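You operate a simulated robot arm through the tools that you are given. There is no shell and no other tool.

You are at the controls of a simulated robot arm. One attempt, no reset.

Task
Test the green block's hardness: 40 or more goes on GOOD, softer on REDO.
Fine: slide the carriage out before you lift the block.

Only the result counts: the job must be done as asked and must still hold three seconds after the hand-in. Knocking over, shifting, dropping, spilling or breaking anything else fails it.

Robot
A 7-joint arm with a two-finger parallel gripper, fixed in place. Base frame: the origin is at the foot of the arm, x ahead of it, y to its left, z up; the work surface is at about z = 780. Units: mm, rad, N and s.
With the tool pointing down near the work surface it reaches from about 220 to 740 mm from the base axis. Its first joint turns from -2.897 to 2.897 rad. Payload 1.57 kg.
Tool frame: the origin (TCP) lies between the finger pads and is the grasp point; the fingertips stand 30 mm ahead of it; z points along the fingers, y is the line along which they close. Largest opening 110 mm; finger width 24, thickness 12; the body of the gripper, 48 by 112 mm, starts 78 mm behind the TCP.
Orientation is that of the tool frame in the base frame, as a unit quaternion [w, x, y, z]. With the fingers straight down and closing along the base's y, the tool's x points along the base's -x, its y along +y and its z along -z.

Tools
- The arm moves only by the tool move_arm. Its argument "targets" is a list of rows, each an object (a shift or turn left out is 0, a gripper value left out holds the last) with "travel": the shift along the base's x, y, z in cm, a list of three; "turn": the turn, a rotation vector about the base's x, y, z in degrees, a list of three; "jaw": the closure in counts, from 0 (fully open) to 255 (shut). In form: [{"travel": [x, y, z], "turn": [rx, ry, rz], "jaw": jaw}, ...]. A call has 1 to 20 rows; each row shifts and turns the commanded pose from where the row before left it. Each row takes 0.2 s and may step no farther than 50 mm and 0.15 rad from the row before; otherwise, or with a gripper value out of range, the whole call is refused. A pose out of reach is approached as far as the arm can. The call stops where the force on the tool passes 60 N (or 10 N more than at its start, if that is more) or the arm is blocked; 0.2 s more then pass. Each finger travels about 45 mm/s and halts on what it meets, pressing with about 28 N; the grip force reading is that of the motor and also rises with nothing between the fingers. The clock runs only during rows and for 0.2 s after the last one: add rows that do not move to give the fingers time. The reply holds the time, the measured pose of the TCP, the force on the tool along the base axes, the opening and the grip force, in the units named above and with some noise, with the torque about the TCP (base axes, N m) and any sound that the robot's microphone picked up, and new pictures: "show" is both (left out), scene, wrist or none.
- Cameras (640 x 400 px; columns grow to the right, rows downward): "scene" is fixed at [219, 646.2, 1504.6]; the picture's right is [-0.66, 0.75, 0.00], its down [0.70, 0.62, -0.36] and it looks along [-0.27, -0.24, -0.93] (base axes); focal length 285 px, centre (320, 200). "wrist" rides on the gripper at [70, 16, -141] in the tool frame; the picture's right is [-0.23, 0.97, 0.00], its down [-0.86, -0.20, -0.48] and it looks along [-0.47, -0.11, 0.88] (tool axes); focal length 222 px, centre (320, 200). There is no depth. A picture from a camera that has moved, and an enlarged one, comes with that camera's place and axes in the base frame and with its lens.
- raise_lower(by): slides the trunk up (or, below 0, down) by that many mm; the arm rides with it, the base frame stays. It gives what a move gives, with no picture.
- zoom(camera, box): a new picture of the part [left, top, right, bottom] of that camera's present view, enlarged. No time passes.
- close_job(): hands the job in; it is judged then, once.

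Nothing tells you positions but the pictures and the camera data. Unless the task says otherwise, let go and move clear before handing in.

The tools are called after "Emit:" by a JSON object that holds its "op" and its "data". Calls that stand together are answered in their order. move_arm: Moves the arm, as the interface text tells. Its arguments: {"type":"object","properties":{"targets":{"type":"array","items":{"type":"object","properties":{"travel":{"type":"array","items":{"type":"number"}},"turn":{"type":"array","items":{"type":"number"}},"jaw":{"type":"number"}}}},"show":{"type":"string","enum":["both","scene","wrist","none"]}},"required":["targets"]} The other tools are called the same way: raise_lower (by) slides the trunk up or down; zoom (camera, box) takes an enlarged picture of a part of a camera's view; close_job () hands the job in.

At the start:

```text
clock: 0.0
ee_pos: [-38.7, 395.0, 1099.7]
ee_rot: [0.0, 0.0, 1.0, 0.001]
wrist_force: [-0.7, -0.5, 0.5]
wrist_torque: [0.05, 0.03, 0.0]
width: 109.9
finger_force: 0.1
trunk travel left (down, up): [-500.0, 90.0]
```

scene: 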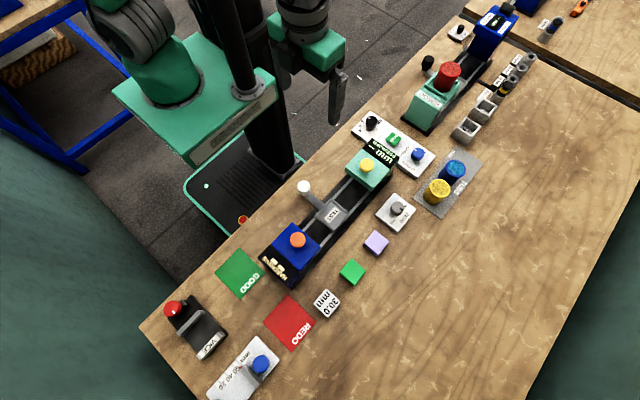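
wrist: 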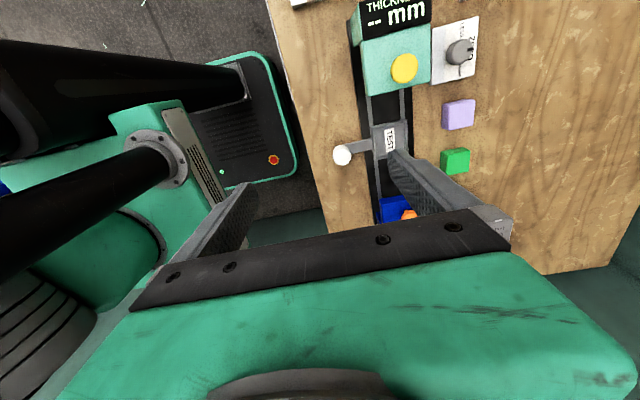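

I see a bench with several devices: a rail device with a carriage labelled TEST, a blue end and a teal end (thickness display), a green block, a lavender block, GOOD and REDO pads. I'll zoom in to read the labels before moving.

Emit:
{"op": "zoom", "data": {"camera": "scene", "box": [240, 120, 440, 300]}}

Emit:
{"op": "zoom", "data": {"camera": "scene", "box": [140, 240, 360, 400]}}

Emit:
{"op": "zoom", "data": {"camera": "scene", "box": [340, 0, 560, 220]}}

Emit:
{"op": "zoom", "data": {"camera": "wrist", "box": [320, 0, 520, 230]}}

```text
2.22 times, centred on (340, 210) of scene
camera zoom: at [219.0, 646.2, 1504.6], right [-0.66, 0.75, 0.0], down [0.7, 0.62, -0.36], along [-0.27, -0.24, -0.93], focal length 633 px, centre (276, 178)
```

zoom: 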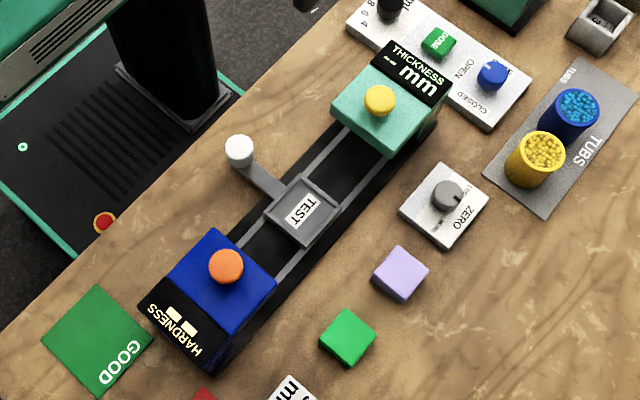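

```text
2.50 times, centred on (250, 320) of scene
camera zoom: at [219.0, 646.2, 1504.6], right [-0.66, 0.75, 0.0], down [0.7, 0.62, -0.36], along [-0.27, -0.24, -0.93], focal length 712 px, centre (495, -100)
```

zoom: 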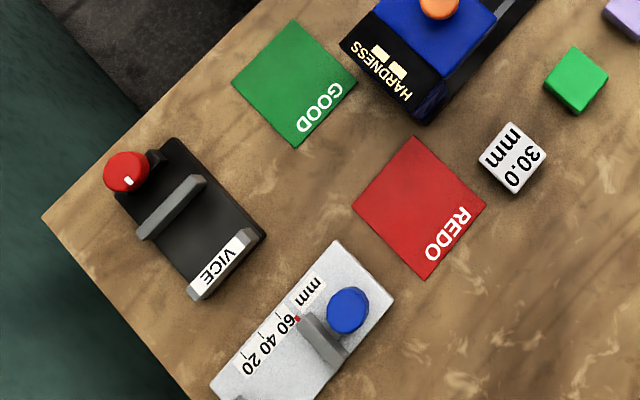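

```text
1.82 times, centred on (450, 110) of scene
camera zoom: at [219.0, 646.2, 1504.6], right [-0.66, 0.75, 0.0], down [0.7, 0.62, -0.36], along [-0.27, -0.24, -0.93], focal length 518 px, centre (84, 364)
```

zoom: 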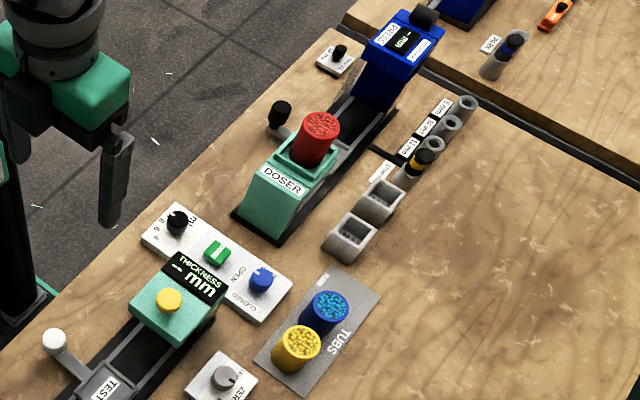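

```text
1.74 times, centred on (420, 115) of wrist
camera zoom: at [-109.4, 410.9, 1240.5], right [0.23, 0.97, 0.0], down [0.86, -0.2, 0.48], along [0.47, -0.11, -0.88], focal length 386 px, centre (146, 348)
```

zoom: 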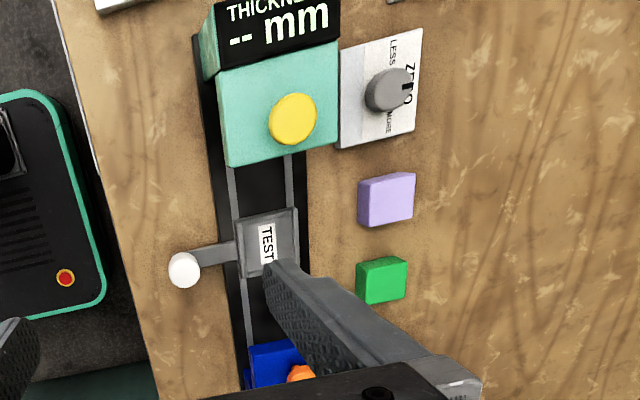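

The green block sits near (102, 646), the carriage near (28, 515) on a rail along x, the hardness head at about x = 143 and the handle knob near (26, 419). I'll move the arm over the rail for a closer look at heights and shapes.

Emit:
{"op": "move_arm", "data": {"targets": [{"travel": [1.75, 3.6, -2.5]}, {"travel": [1.75, 3.6, -2.5]}, {"travel": [1.75, 3.6, -2.5]}, {"travel": [1.75, 3.6, -2.5]}, {"travel": [0, 0, 0]}, {"travel": [0, 0, 0]}]}}

```text
clock: 1.4
ee_pos: [30.3, 536.5, 1000.3]
ee_rot: [0.0, -0.002, 1.0, -0.001]
wrist_force: [0.4, -0.9, 0.2]
wrist_torque: [0.0, -0.02, 0.01]
width: 109.9
finger_force: 0.1
trunk travel left (down, up): [-500.0, 90.0]
camera wrist: at [-39.0, 554.1, 1141.0], right [0.23, 0.97, 0.0], down [0.86, -0.2, 0.48], along [0.47, -0.11, -0.88], focal length 222 px, centre (320, 200)
```

scene: 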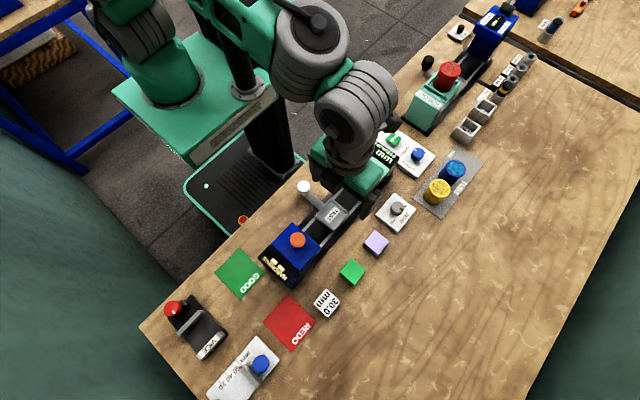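
wrist: 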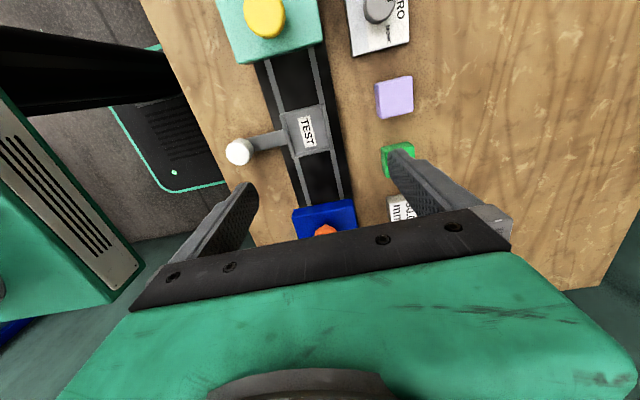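

The carriage is near (24, 517), with its tray low at about z = 795. I'll zoom in for detail on the tray and heads.

Emit:
{"op": "zoom", "data": {"camera": "wrist", "box": [200, 60, 440, 250]}}

Emit:
{"op": "zoom", "data": {"camera": "scene", "box": [240, 170, 400, 330]}}

```text
2.11 times, centred on (320, 155) of wrist
camera zoom: at [-39.0, 554.1, 1141.0], right [0.23, 0.97, 0.0], down [0.86, -0.2, 0.48], along [0.47, -0.11, -0.88], focal length 468 px, centre (320, 295)
```

zoom: 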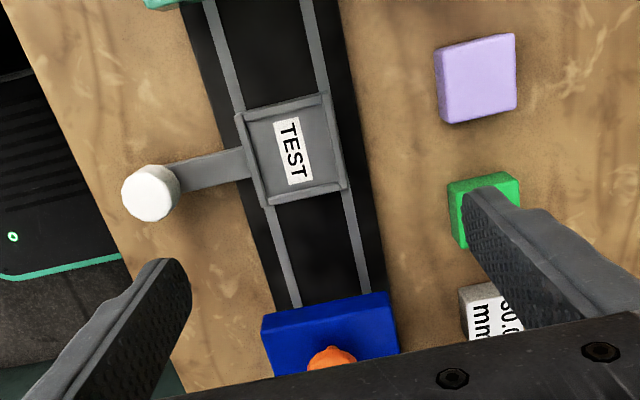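

```text
2.50 times, centred on (320, 250) of scene
camera zoom: at [219.0, 646.2, 1504.6], right [-0.66, 0.75, 0.0], down [0.7, 0.62, -0.36], along [-0.27, -0.24, -0.93], focal length 712 px, centre (320, 75)
```

zoom: 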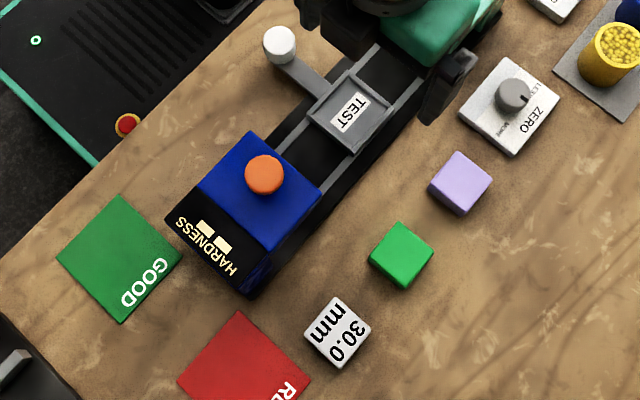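

I need accurate block and tray sizes, so I'll zoom tightly on each.

Emit:
{"op": "zoom", "data": {"camera": "scene", "box": [330, 220, 400, 290]}}

Emit:
{"op": "zoom", "data": {"camera": "scene", "box": [290, 170, 360, 240]}}

Emit:
{"op": "zoom", "data": {"camera": "wrist", "box": [270, 90, 350, 140]}}

Emit:
{"op": "zoom", "data": {"camera": "scene", "box": [255, 215, 345, 305]}}

```text
5.71 times, centred on (365, 255) of scene
camera zoom: at [219.0, 646.2, 1504.6], right [-0.66, 0.75, 0.0], down [0.7, 0.62, -0.36], along [-0.27, -0.24, -0.93], focal length 1628 px, centre (63, -114)
```

zoom: 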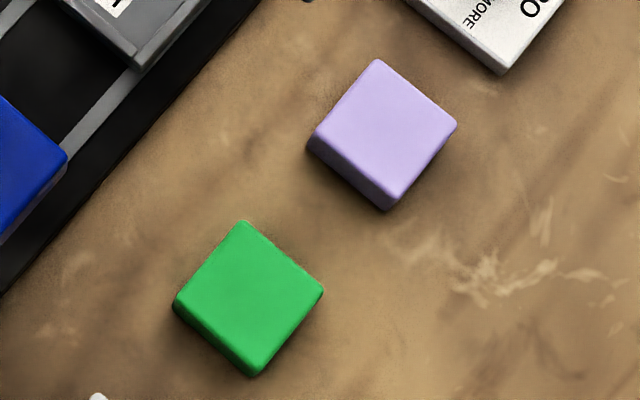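

```text
5.71 times, centred on (325, 205) of scene
camera zoom: at [219.0, 646.2, 1504.6], right [-0.66, 0.75, 0.0], down [0.7, 0.62, -0.36], along [-0.27, -0.24, -0.93], focal length 1628 px, centre (291, 171)
```

zoom: 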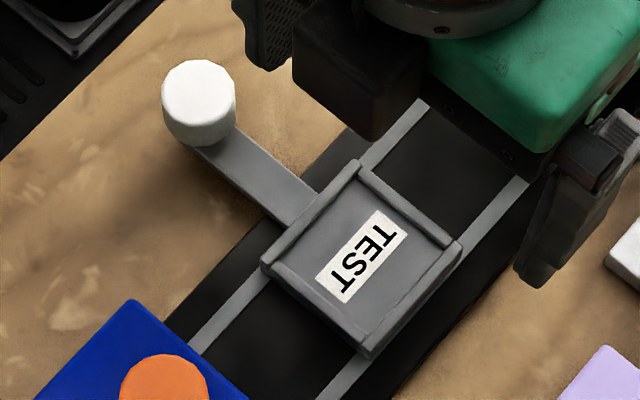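

```text
8.00 times, centred on (310, 115) of wrist
camera zoom: at [-39.0, 554.1, 1141.0], right [0.23, 0.97, 0.0], down [0.86, -0.2, 0.48], along [0.47, -0.11, -0.88], focal length 1777 px, centre (400, 880)
```

zoom: 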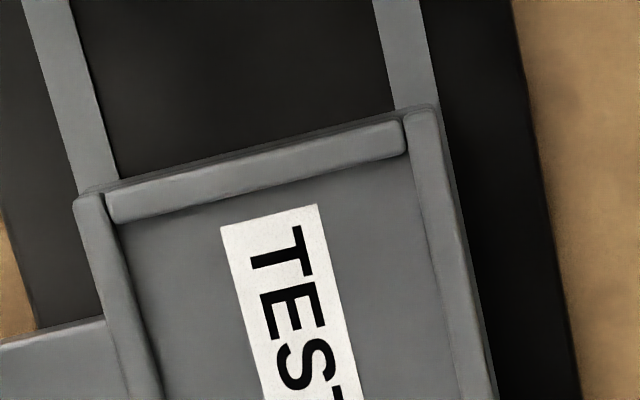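

```text
4.44 times, centred on (300, 260) of scene
camera zoom: at [219.0, 646.2, 1504.6], right [-0.66, 0.75, 0.0], down [0.7, 0.62, -0.36], along [-0.27, -0.24, -0.93], focal length 1267 px, centre (409, -67)
```

zoom: 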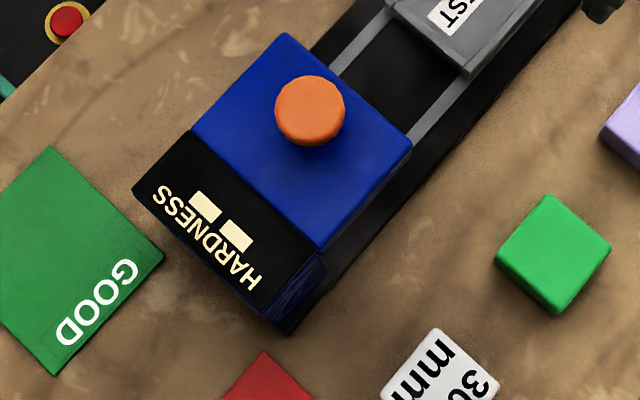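

The block top is about 42 mm square, centred near (103, 647). The tray spans about x -10..59 and y 486..548 with low lips, and the head top is at z ≈ 862 with the button near (140, 511). I'll hover nearer the green block to refine its pose.

Emit:
{"op": "move_arm", "data": {"targets": [{"travel": [1.0, 3.6, -1.67]}, {"travel": [1.0, 3.6, -1.67]}, {"travel": [1.0, 3.65, -1.67]}, {"travel": [0, 0, 0]}, {"travel": [0, 0, 0]}]}}

```text
clock: 2.6
ee_pos: [62.2, 645.4, 949.0]
ee_rot: [0.0, -0.001, 1.0, 0.0]
wrist_force: [-0.5, 0.0, 0.2]
wrist_torque: [0.03, 0.02, 0.02]
width: 110.1
finger_force: 0.0
trunk travel left (down, up): [-500.0, 90.0]
camera wrist: at [-7.8, 662.2, 1088.9], right [0.23, 0.97, 0.0], down [0.86, -0.2, 0.48], along [0.47, -0.11, -0.88], focal length 222 px, centre (320, 200)
```

scene: 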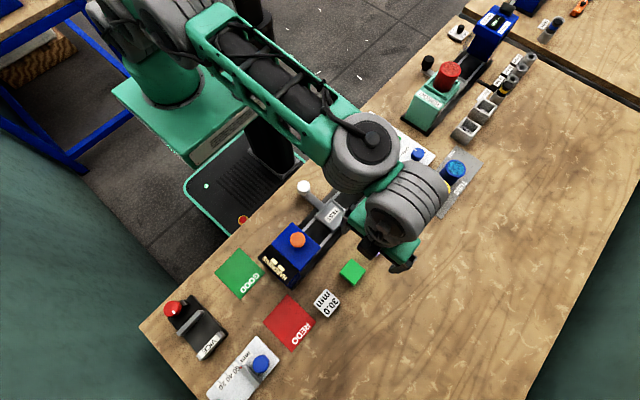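
wrist: 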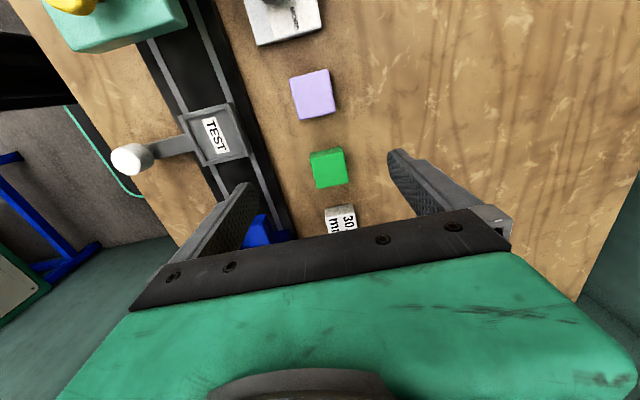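

Emit:
{"op": "zoom", "data": {"camera": "wrist", "box": [280, 130, 376, 190]}}

Emit:
{"op": "zoom", "data": {"camera": "wrist", "box": [140, 90, 300, 190]}}

```text
6.67 times, centred on (328, 160) of wrist
camera zoom: at [-7.8, 662.2, 1088.9], right [0.23, 0.97, 0.0], down [0.86, -0.2, 0.48], along [0.47, -0.11, -0.88], focal length 1481 px, centre (267, 467)
```

zoom: 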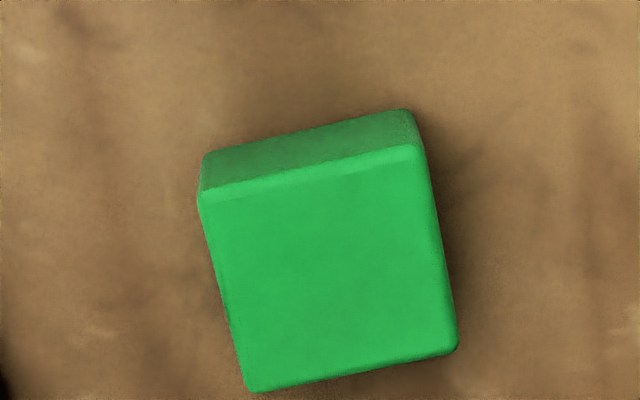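

```text
4.00 times, centred on (220, 140) of wrist
camera zoom: at [-7.8, 662.2, 1088.9], right [0.23, 0.97, 0.0], down [0.86, -0.2, 0.48], along [0.47, -0.11, -0.88], focal length 888 px, centre (720, 440)
```

zoom: 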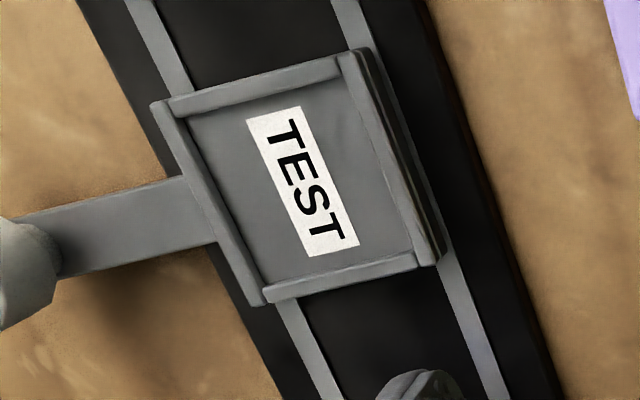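

The green block is about 43 mm square and 30 mm tall, centred near (102.5, 648.5). I'll move above it and come down to just over its top, then check alignment.

Emit:
{"op": "move_arm", "data": {"targets": [{"travel": [4.03, 0.31, 0]}, {"travel": [0, 0, -4.5]}, {"travel": [0, 0, -4.4]}, {"travel": [0, 0, 0]}, {"travel": [0, 0, 0]}]}}

```text
clock: 3.8
ee_pos: [101.1, 651.3, 858.7]
ee_rot: [0.0, 0.0, 1.0, 0.0]
wrist_force: [0.0, -1.0, -0.7]
wrist_torque: [0.01, -0.02, 0.0]
width: 110.2
finger_force: 0.1
trunk travel left (down, up): [-500.0, 90.0]
camera wrist: at [31.5, 667.5, 1000.2], right [0.23, 0.97, 0.0], down [0.86, -0.2, 0.48], along [0.47, -0.11, -0.88], focal length 222 px, centre (320, 200)
```

scene: 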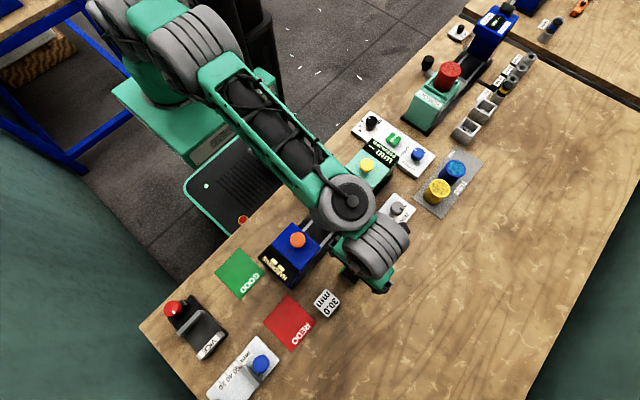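
wrist: 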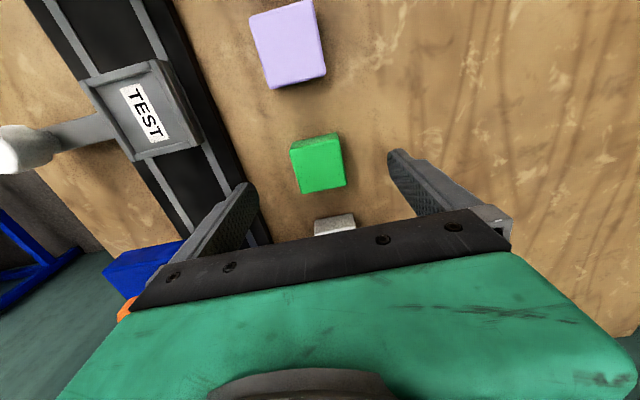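

Emit:
{"op": "zoom", "data": {"camera": "wrist", "box": [264, 120, 376, 200]}}

Emit:
{"op": "zoom", "data": {"camera": "wrist", "box": [60, 40, 220, 170]}}

```text
5.00 times, centred on (320, 160) of wrist
camera zoom: at [31.5, 667.5, 1000.2], right [0.23, 0.97, 0.0], down [0.86, -0.2, 0.48], along [0.47, -0.11, -0.88], focal length 1111 px, centre (320, 400)
```

zoom: 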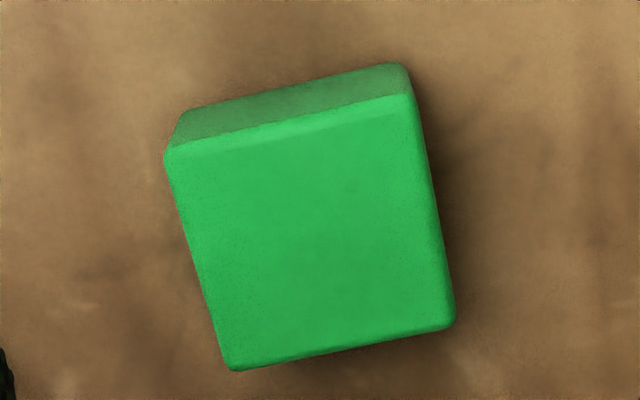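

```text
3.08 times, centred on (140, 105) of wrist
camera zoom: at [31.5, 667.5, 1000.2], right [0.23, 0.97, 0.0], down [0.86, -0.2, 0.48], along [0.47, -0.11, -0.88], focal length 684 px, centre (874, 492)
```

zoom: 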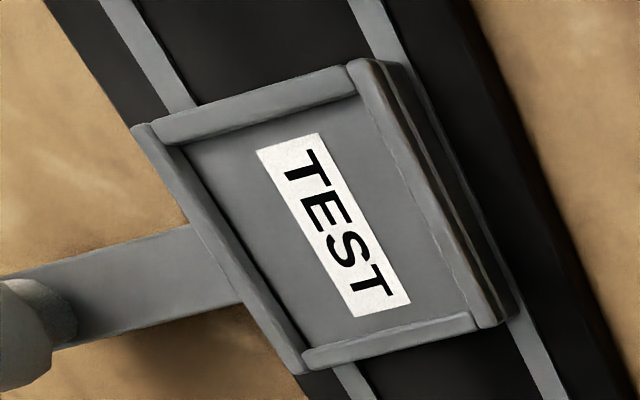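

The block is aligned with the fingers: centre (101.3, 650.2), 43.5 mm wide, top at z = 810. I'll descend so the fingertips stop about 14 mm above the table (to clear the tray lips later) and close.

Emit:
{"op": "move_arm", "data": {"targets": [{"travel": [0, -0.05, -3.4]}, {"travel": [0, 0, 0]}, {"jaw": 255}, {"jaw": 255}, {"jaw": 255}, {"jaw": 255}, {"jaw": 255}, {"jaw": 255}]}}

```text
clock: 5.6
ee_pos: [102.2, 650.9, 825.7]
ee_rot: [0.0, 0.0, 1.0, 0.0]
wrist_force: [-0.4, -0.1, 0.0]
wrist_torque: [-0.01, -0.01, -0.01]
width: 44.5
finger_force: 27.8
trunk travel left (down, up): [-500.0, 90.0]
camera wrist: at [31.4, 667.0, 966.5], right [0.23, 0.97, 0.0], down [0.86, -0.2, 0.48], along [0.47, -0.11, -0.88], focal length 222 px, centre (320, 200)
```

scene: 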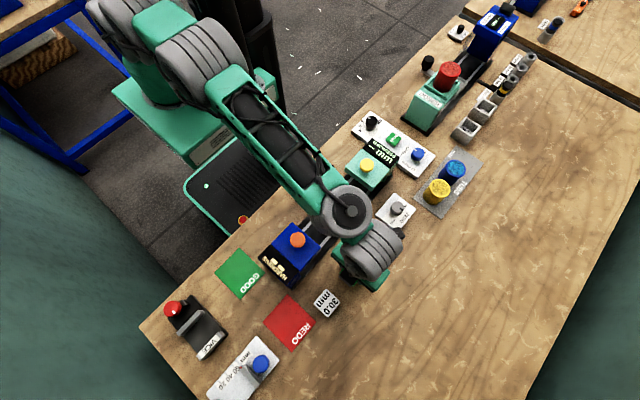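
wrist: 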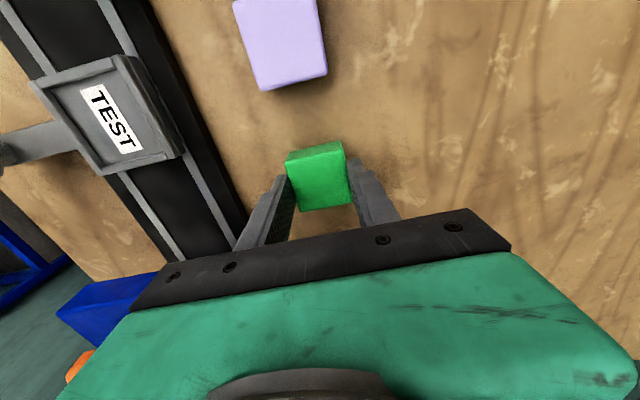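

The block is gripped (width 44.5). I'll lift it, then move over toward the tray with the motion offset of about (-77, -130.5) mm and check alignment from above.

Emit:
{"op": "move_arm", "data": {"targets": [{"travel": [0, 0, -0.0]}, {"travel": [0, 0, 2.5]}, {"travel": [0, 0, 3.0]}, {"travel": [0, 0, 3.0]}, {"travel": [-3.85, 0, 0]}, {"travel": [-3.85, 0, 0]}, {"travel": [0, -4.35, 0]}, {"travel": [0, -4.35, 0]}, {"travel": [0, -4.35, 0]}, {"travel": [0, 0, 0]}, {"travel": [0, 0, 0]}]}}

```text
clock: 8.0
ee_pos: [24.2, 519.8, 909.9]
ee_rot: [0.0, 0.0, 1.0, 0.0]
wrist_force: [0.6, 0.5, -0.8]
wrist_torque: [-0.03, -0.01, -0.03]
width: 44.2
finger_force: 28.1
trunk travel left (down, up): [-500.0, 90.0]
camera wrist: at [-45.7, 536.3, 1051.6], right [0.23, 0.97, 0.0], down [0.86, -0.2, 0.48], along [0.47, -0.11, -0.88], focal length 222 px, centre (320, 200)
```

scene: 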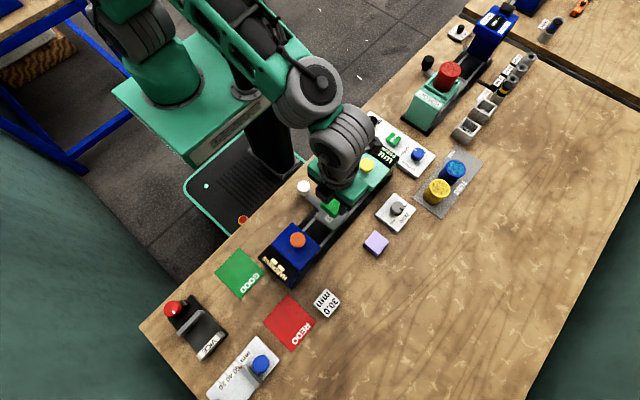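
wrist: 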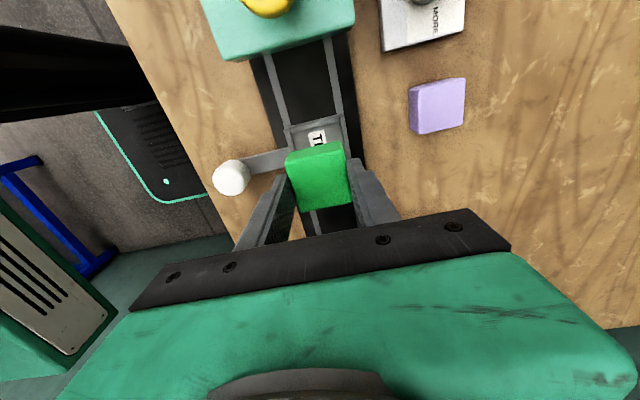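

Emit:
{"op": "zoom", "data": {"camera": "wrist", "box": [256, 100, 384, 220]}}

Emit:
{"op": "zoom", "data": {"camera": "scene", "box": [285, 160, 375, 240]}}

```text
3.33 times, centred on (320, 160) of wrist
camera zoom: at [-45.7, 536.3, 1051.6], right [0.23, 0.97, 0.0], down [0.86, -0.2, 0.48], along [0.47, -0.11, -0.88], focal length 740 px, centre (320, 333)
```

zoom: 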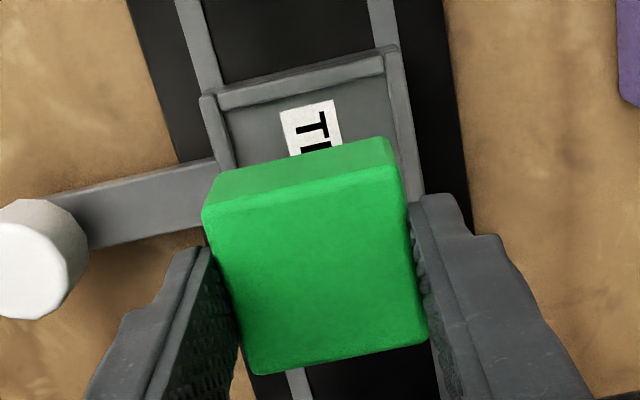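

```text
5.00 times, centred on (330, 200) of scene
camera zoom: at [219.0, 646.2, 1504.6], right [-0.66, 0.75, 0.0], down [0.7, 0.62, -0.36], along [-0.27, -0.24, -0.93], focal length 1425 px, centre (270, 200)
```

zoom: 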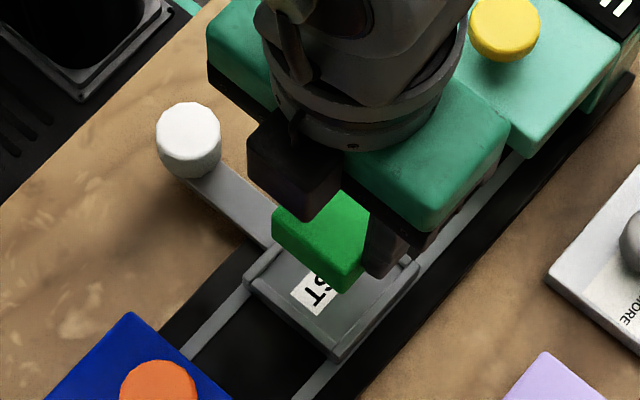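

The block (24.9, 520) is centred over the tray (about 24.6, 520). I'll lower it most of the way, then in small steps watching the force.

Emit:
{"op": "move_arm", "data": {"targets": [{"travel": [0, 0, -2.7]}, {"travel": [0, 0, -2.7]}, {"travel": [0, 0, 0]}, {"travel": [0, 0, 0]}]}}

```text
clock: 9.0
ee_pos: [23.6, 518.9, 855.7]
ee_rot: [0.0, 0.0, 1.0, -0.001]
wrist_force: [-1.2, 0.1, -0.3]
wrist_torque: [0.0, -0.01, -0.01]
width: 44.2
finger_force: 28.0
trunk travel left (down, up): [-500.0, 90.0]
camera wrist: at [-46.5, 535.9, 997.0], right [0.23, 0.97, 0.0], down [0.86, -0.2, 0.48], along [0.47, -0.11, -0.88], focal length 222 px, centre (320, 200)
```

scene: 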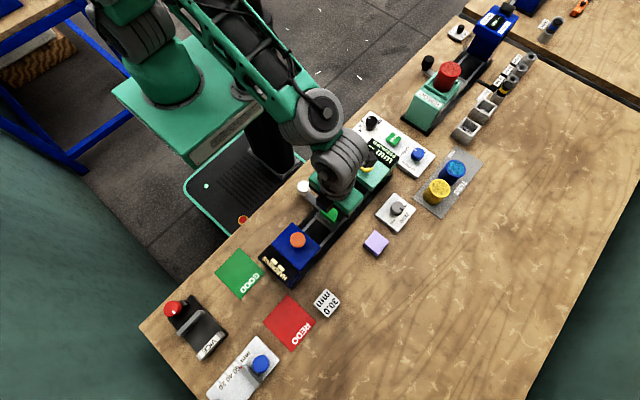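
wrist: 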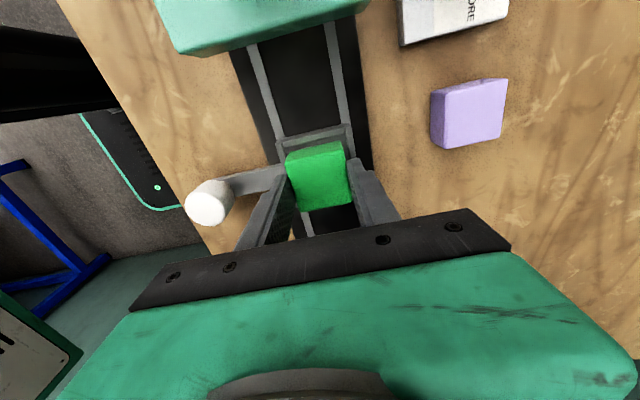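

Emit:
{"op": "zoom", "data": {"camera": "wrist", "box": [256, 110, 384, 220]}}

Emit:
{"op": "zoom", "data": {"camera": "scene", "box": [295, 175, 365, 240]}}

```text
3.64 times, centred on (320, 165) of wrist
camera zoom: at [-46.5, 535.9, 997.0], right [0.23, 0.97, 0.0], down [0.86, -0.2, 0.48], along [0.47, -0.11, -0.88], focal length 808 px, centre (320, 327)
```

zoom: 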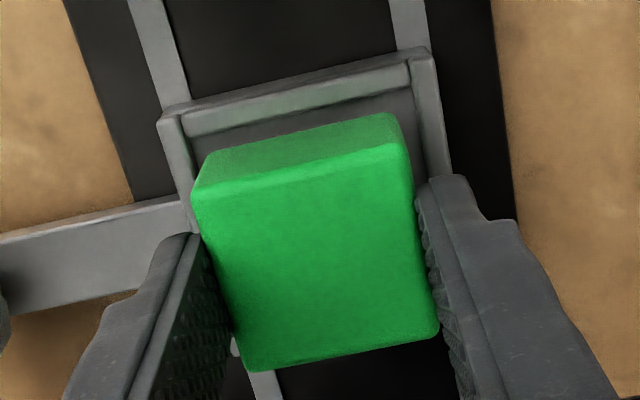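

```text
6.15 times, centred on (330, 208) of scene
camera zoom: at [219.0, 646.2, 1504.6], right [-0.66, 0.75, 0.0], down [0.7, 0.62, -0.36], along [-0.27, -0.24, -0.93], focal length 1754 px, centre (258, 154)
```

zoom: 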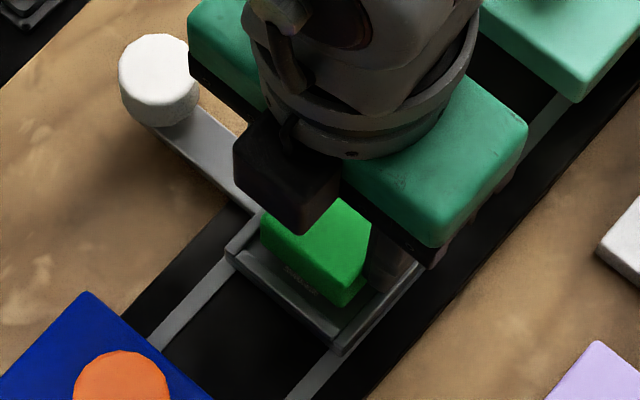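

Centring looks good with about 10 mm left to go. I'll lower gently.

Emit:
{"op": "move_arm", "data": {"targets": [{"travel": [0, 0, -0.5]}, {"travel": [0, 0, -0.2]}, {"travel": [0, 0, 0]}], "show": "none"}}

```text
clock: 9.8
ee_pos: [22.9, 520.2, 850.6]
ee_rot: [0.0, 0.0, 1.0, 0.0]
wrist_force: [0.1, -0.1, -0.5]
wrist_torque: [-0.02, 0.0, -0.01]
width: 44.2
finger_force: 27.8
trunk travel left (down, up): [-500.0, 90.0]
```

Emit:
{"op": "move_arm", "data": {"targets": [{"travel": [0, 0, -0.2]}, {"travel": [0, 0, 0]}], "show": "none"}}

```text
clock: 10.4
ee_pos: [24.3, 519.8, 849.9]
ee_rot: [0.0, 0.0, 1.0, 0.001]
wrist_force: [0.4, -2.3, 9.5]
wrist_torque: [-0.1, 0.0, -0.01]
width: 44.5
finger_force: 28.3
trunk travel left (down, up): [-500.0, 90.0]
```

I feel contact of about 9.5 N with the block bottom near z ≈ 803. I'll check it's on the tray floor rather than a lip.

Emit:
{"op": "zoom", "data": {"camera": "wrist", "box": [256, 110, 384, 220]}}

Emit:
{"op": "zoom", "data": {"camera": "scene", "box": [305, 190, 355, 235]}}

```text
3.64 times, centred on (320, 165) of wrist
camera zoom: at [-46.2, 536.2, 990.2], right [0.23, 0.97, 0.0], down [0.86, -0.2, 0.48], along [0.47, -0.11, -0.88], focal length 808 px, centre (320, 327)
```

zoom: 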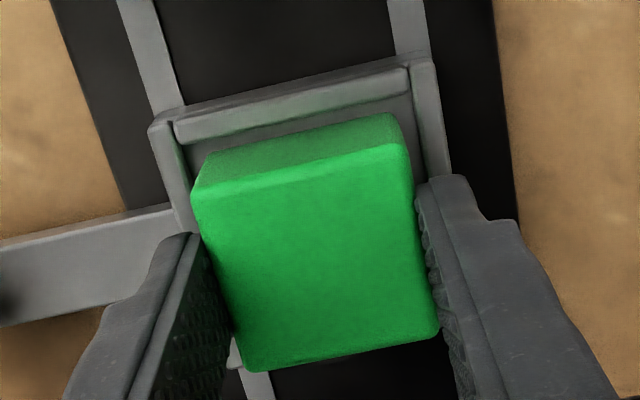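

```text
8.89 times, centred on (330, 212) of scene
camera zoom: at [219.0, 646.2, 1504.6], right [-0.66, 0.75, 0.0], down [0.7, 0.62, -0.36], along [-0.27, -0.24, -0.93], focal length 2533 px, centre (231, 89)
```

zoom: 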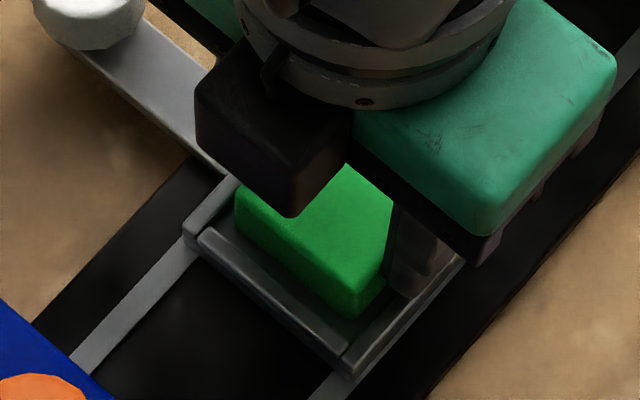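

The block sits flat inside the tray with clearance to the lips on all sides. I'll open the fingers and rise straight up.

Emit:
{"op": "move_arm", "data": {"targets": [{"jaw": 90}, {"jaw": 90}, {"jaw": 90}, {"jaw": 90}], "show": "none"}}

Emit:
{"op": "move_arm", "data": {"targets": [{"travel": [0, 0, 2.0]}, {"travel": [0, 0, 4.5]}, {"travel": [0, 0, 3.5]}, {"travel": [0, 0, 0]}]}}

```text
clock: 11.4
ee_pos: [23.6, 520.3, 847.7]
ee_rot: [0.0, 0.0, 1.0, 0.0]
wrist_force: [0.0, -0.1, 0.3]
wrist_torque: [0.03, 0.03, 0.02]
width: 71.1
finger_force: 0.0
trunk travel left (down, up): [-500.0, 90.0]
```

```text
clock: 12.4
ee_pos: [23.6, 519.5, 948.5]
ee_rot: [0.0, 0.0, 1.0, 0.0]
wrist_force: [0.2, 0.6, 0.2]
wrist_torque: [-0.01, 0.0, 0.01]
width: 71.2
finger_force: 0.0
trunk travel left (down, up): [-500.0, 90.0]
camera wrist: at [-46.3, 536.4, 1089.2], right [0.23, 0.97, 0.0], down [0.86, -0.2, 0.48], along [0.47, -0.11, -0.88], focal length 222 px, centre (320, 200)
```

scene: 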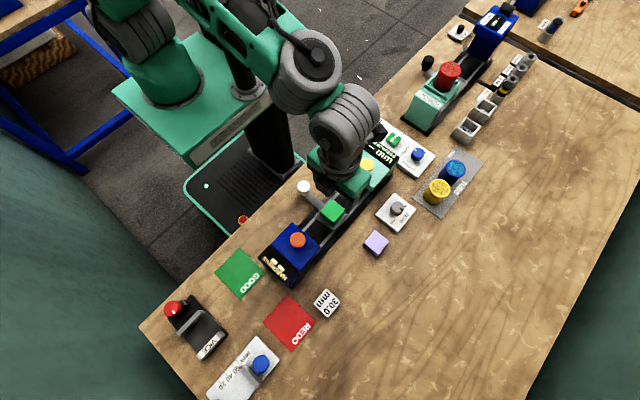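
wrist: 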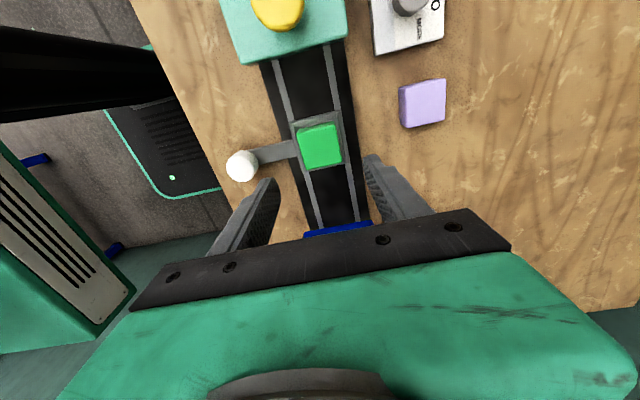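

The block rests in the tray. Now I'll look closely at the white knob to plan how to slide the carriage.

Emit:
{"op": "zoom", "data": {"camera": "wrist", "box": [210, 120, 330, 200]}}

Emit:
{"op": "zoom", "data": {"camera": "scene", "box": [285, 170, 355, 230]}}

```text
5.00 times, centred on (270, 160) of wrist
camera zoom: at [-46.3, 536.4, 1089.2], right [0.23, 0.97, 0.0], down [0.86, -0.2, 0.48], along [0.47, -0.11, -0.88], focal length 1111 px, centre (570, 400)
```

zoom: 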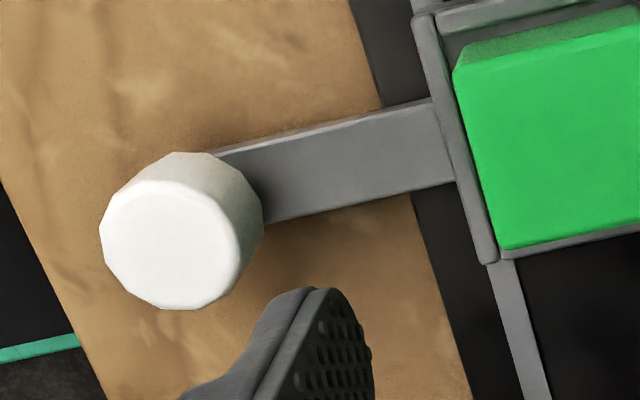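

```text
6.67 times, centred on (320, 200) of scene
camera zoom: at [219.0, 646.2, 1504.6], right [-0.66, 0.75, 0.0], down [0.7, 0.62, -0.36], along [-0.27, -0.24, -0.93], focal length 1900 px, centre (320, 200)
```

zoom: 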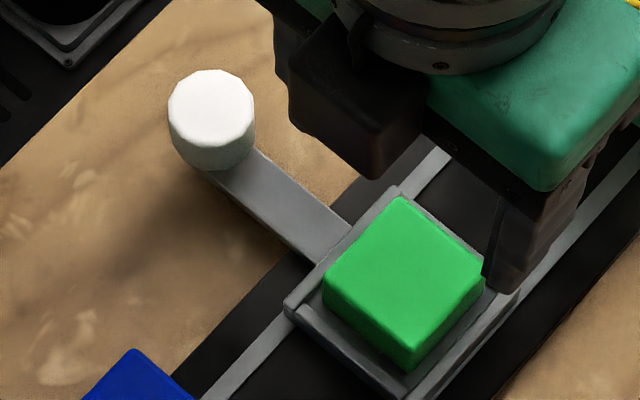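

The knob is a 34 mm cylinder at (25.3, 419.4), from z ≈ 811 to 835. I'll move over it and lower the fingers around it (closing along y), keeping the fingertips above the handle bar.

Emit:
{"op": "move_arm", "data": {"targets": [{"travel": [0, -3.4, 0]}, {"travel": [0.05, -3.3, 0]}, {"travel": [0, -3.3, 0]}, {"travel": [0, 0, -3.0]}, {"travel": [0, 0, -3.0]}, {"travel": [0, 0, 0]}, {"travel": [0, 0, 0]}]}}

```text
clock: 14.0
ee_pos: [23.1, 418.1, 888.8]
ee_rot: [-0.001, 0.0, 1.0, 0.0]
wrist_force: [0.6, -0.4, 1.0]
wrist_torque: [0.01, 0.02, -0.02]
width: 71.0
finger_force: 0.0
trunk travel left (down, up): [-500.0, 90.0]
camera wrist: at [-47.5, 434.9, 1029.3], right [0.23, 0.97, 0.0], down [0.86, -0.2, 0.48], along [0.47, -0.11, -0.88], focal length 222 px, centre (320, 200)
```

scene: 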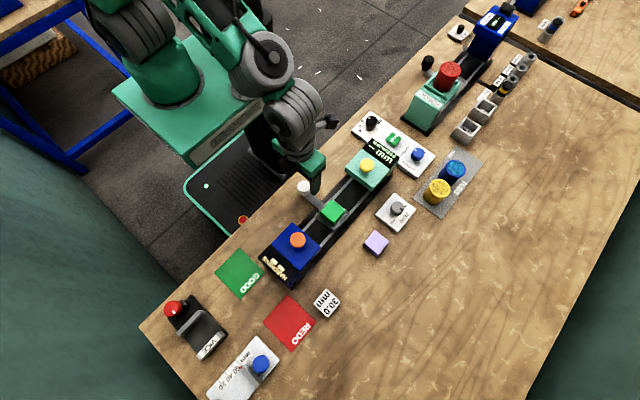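
wrist: 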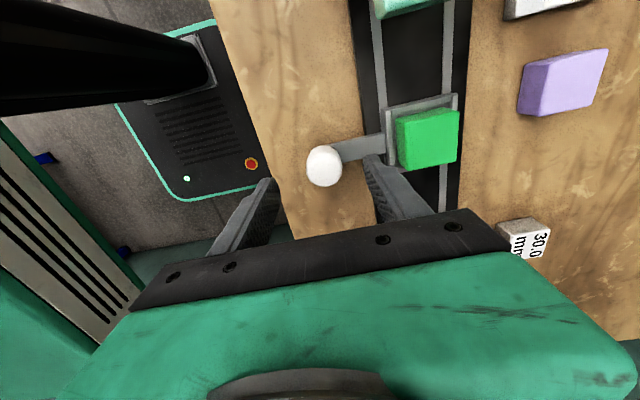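

The knob is between the fingers. I'll descend to about z = 847 and close on it.

Emit:
{"op": "move_arm", "data": {"targets": [{"travel": [0.05, 0.1, -2.2]}, {"travel": [0.05, 0, -2.0]}, {"travel": [0, 0, 0]}, {"jaw": 255}, {"jaw": 255}, {"jaw": 255}, {"jaw": 255}]}}

```text
clock: 15.6
ee_pos: [24.8, 422.5, 846.2]
ee_rot: [0.0, 0.0, 1.0, 0.0]
wrist_force: [-0.7, 12.0, -2.3]
wrist_torque: [0.05, 0.06, 0.01]
width: 33.8
finger_force: 29.7
trunk travel left (down, up): [-500.0, 90.0]
camera wrist: at [-45.8, 438.2, 987.5], right [0.23, 0.97, 0.0], down [0.86, -0.2, 0.48], along [0.47, -0.11, -0.88], focal length 222 px, centre (320, 200)
```

scene: 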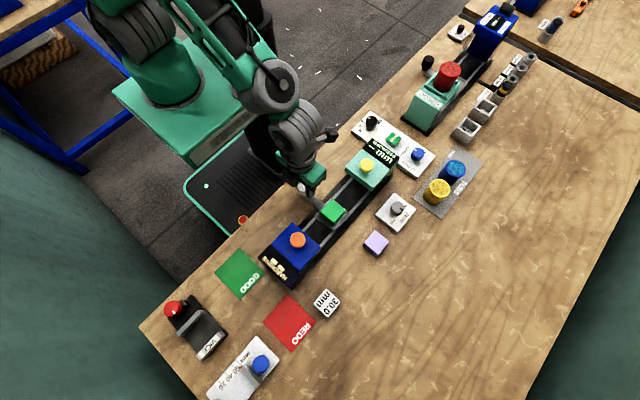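
wrist: 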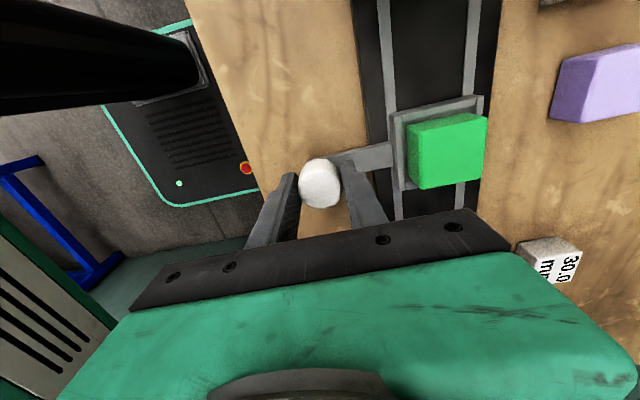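

The knob is gripped. I'll ease off the small sideways preload and start sliding the carriage toward the hardness head slowly.

Emit:
{"op": "move_arm", "data": {"targets": [{"travel": [0, 0.2, 0]}, {"travel": [0.5, 0, 0]}, {"travel": [1.0, 0, 0]}, {"travel": [1.0, 0, 0]}, {"travel": [1.0, 0, 0]}, {"travel": [1.0, 0, 0]}, {"travel": [1.0, 0, 0]}, {"travel": [0.5, 0, 0]}, {"travel": [0, 0, 0]}]}}

```text
clock: 17.6
ee_pos: [85.0, 422.7, 846.0]
ee_rot: [0.0, 0.0, 1.0, 0.0]
wrist_force: [-0.7, 3.1, -4.4]
wrist_torque: [0.72, 0.09, 0.08]
width: 33.4
finger_force: 41.2
trunk travel left (down, up): [-500.0, 90.0]
camera wrist: at [14.9, 438.7, 987.4], right [0.23, 0.97, 0.0], down [0.86, -0.2, 0.48], along [0.47, -0.11, -0.88], focal length 222 px, centre (320, 200)
```

scene: 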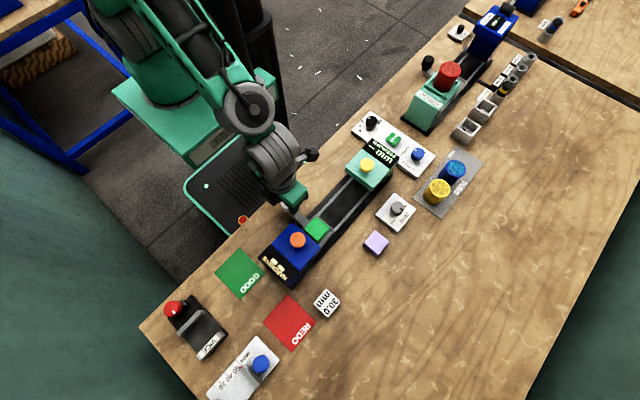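
wrist: 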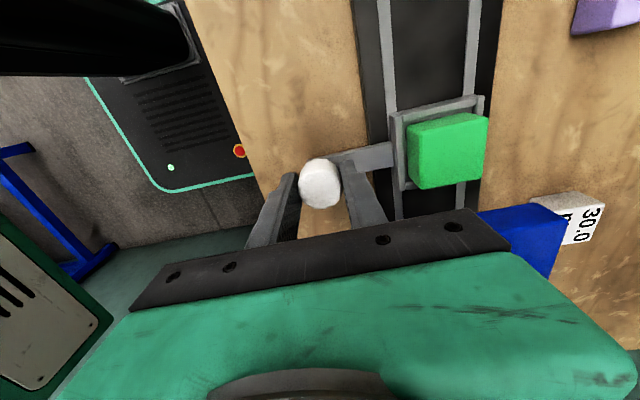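

Emit:
{"op": "zoom", "data": {"camera": "wrist", "box": [370, 90, 610, 280]}}

Emit:
{"op": "zoom", "data": {"camera": "scene", "box": [255, 195, 345, 295]}}

```text
2.11 times, centred on (490, 185) of wrist
camera zoom: at [14.9, 438.7, 987.4], right [0.23, 0.97, 0.0], down [0.86, -0.2, 0.48], along [0.47, -0.11, -0.88], focal length 468 px, centre (-38, 232)
```

zoom: 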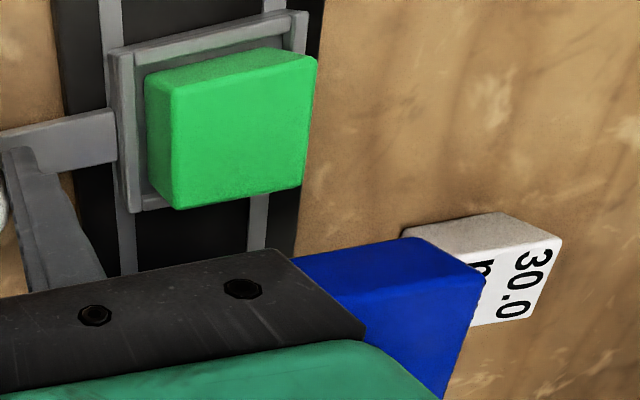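

```text
4.00 times, centred on (300, 245) of scene
camera zoom: at [219.0, 646.2, 1504.6], right [-0.66, 0.75, 0.0], down [0.7, 0.62, -0.36], along [-0.27, -0.24, -0.93], focal length 1140 px, centre (400, 20)
```

zoom: 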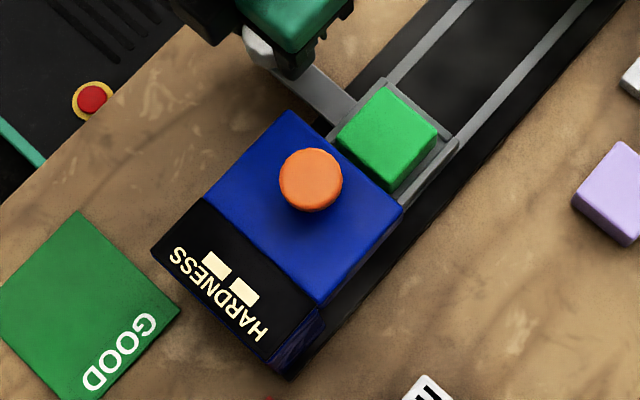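

The head is a slab from about z = 858 to 880, so the block (top about 833) passes under it. I'll keep sliding in +x and watch the force for an end stop.

Emit:
{"op": "move_arm", "data": {"targets": [{"travel": [0.5, 0, 0]}, {"travel": [1.0, 0, 0]}, {"travel": [1.0, 0, 0]}, {"travel": [1.0, 0, 0]}, {"travel": [0.5, 0, 0]}, {"travel": [0, 0, 0]}]}}

```text
clock: 19.0
ee_pos: [125.9, 422.0, 846.6]
ee_rot: [0.0, 0.0, 1.0, 0.0]
wrist_force: [-0.1, 1.4, -6.8]
wrist_torque: [0.6, 0.19, 0.1]
width: 33.5
finger_force: 40.9
trunk travel left (down, up): [-500.0, 90.0]
camera wrist: at [55.1, 438.6, 987.5], right [0.23, 0.97, 0.0], down [0.86, -0.2, 0.48], along [0.47, -0.11, -0.88], focal length 222 px, centre (320, 200)
```

scene: 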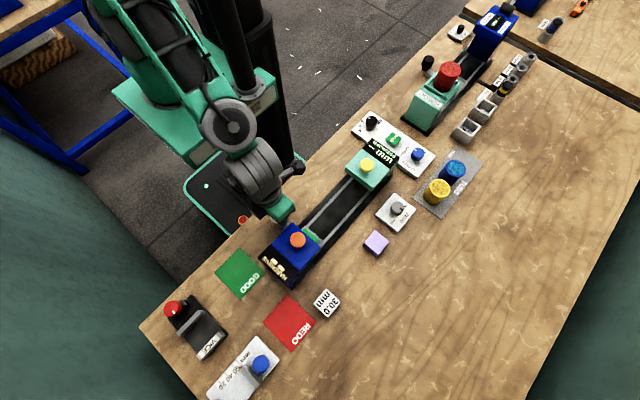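
wrist: 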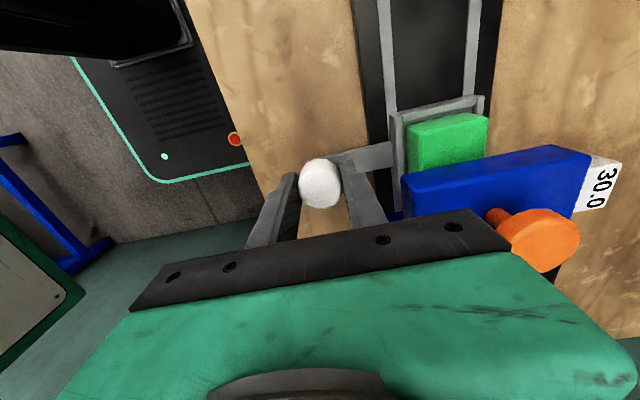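

The block is sliding under the head without resistance. I'll continue in smaller steps toward the button's x (about 142).

Emit:
{"op": "move_arm", "data": {"targets": [{"travel": [0.5, 0, 0]}, {"travel": [0.5, 0, 0]}, {"travel": [0.5, 0, 0]}, {"travel": [0, 0, 0]}]}}

```text
clock: 20.0
ee_pos: [139.3, 421.9, 847.1]
ee_rot: [0.0, 0.0, 1.0, 0.0]
wrist_force: [1.8, -0.9, -5.7]
wrist_torque: [0.49, 0.14, 0.13]
width: 33.5
finger_force: 41.3
trunk travel left (down, up): [-500.0, 90.0]
camera wrist: at [70.5, 438.6, 987.5], right [0.23, 0.97, 0.0], down [0.86, -0.2, 0.48], along [0.47, -0.11, -0.88], focal length 222 px, centre (320, 200)
```

scene: 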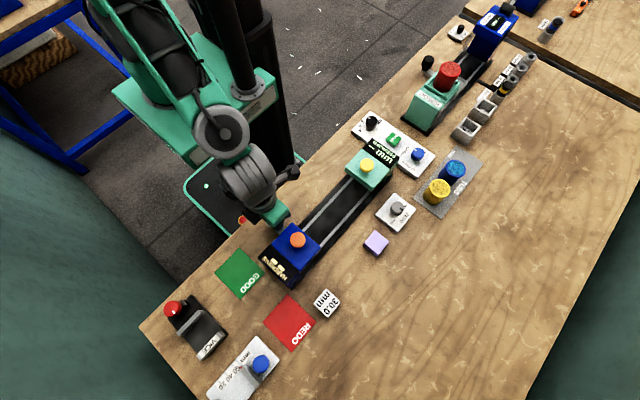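
wrist: 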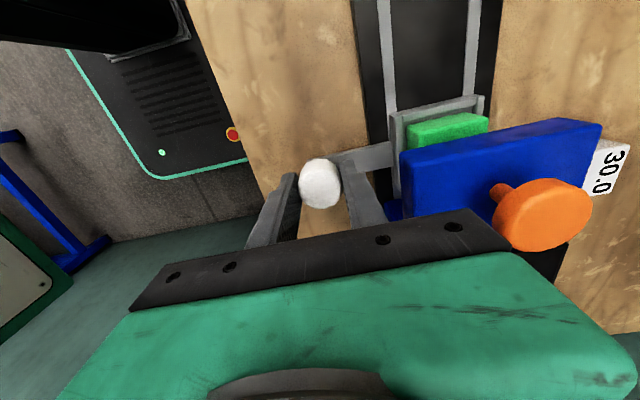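

Still free. I'll keep going in 5 mm steps to find the end stop.

Emit:
{"op": "move_arm", "data": {"targets": [{"travel": [0.5, 0, 0]}, {"travel": [0.5, 0, 0]}, {"travel": [0, 0, 0]}], "show": "none"}}

```text
clock: 20.8
ee_pos: [146.9, 422.5, 847.1]
ee_rot: [-0.001, -0.003, 1.0, 0.0]
wrist_force: [-34.7, 2.4, -3.4]
wrist_torque: [0.61, 0.81, 0.02]
width: 34.0
finger_force: 41.8
trunk travel left (down, up): [-500.0, 90.0]
```

I've hit the end stop at x ≈ 147 (-35 N). I'll ease the push, release the knob and rise clear.

Emit:
{"op": "move_arm", "data": {"targets": [{"travel": [-0.35, 0, 0]}, {"travel": [0, 0, 0]}, {"jaw": 110}, {"jaw": 110}, {"jaw": 110}, {"jaw": 110}]}}

```text
clock: 22.2
ee_pos: [147.2, 421.8, 846.2]
ee_rot: [0.001, 0.0, 1.0, 0.001]
wrist_force: [-0.4, 0.2, 0.8]
wrist_torque: [-0.01, 0.0, 0.0]
width: 63.0
finger_force: 0.1
trunk travel left (down, up): [-500.0, 90.0]
camera wrist: at [77.1, 438.6, 987.6], right [0.23, 0.97, 0.0], down [0.86, -0.2, 0.48], along [0.47, -0.11, -0.88], focal length 222 px, centre (320, 200)
```

scene: 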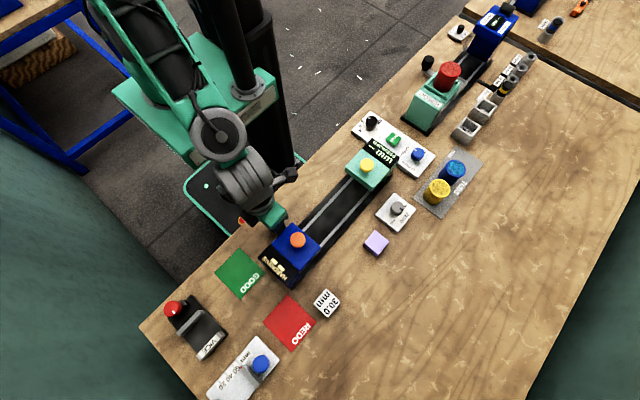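
wrist: 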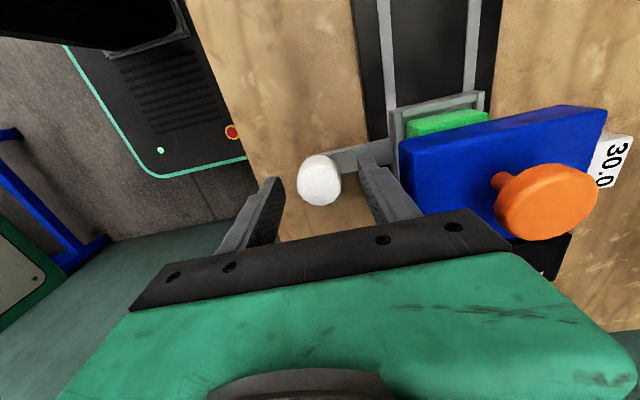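

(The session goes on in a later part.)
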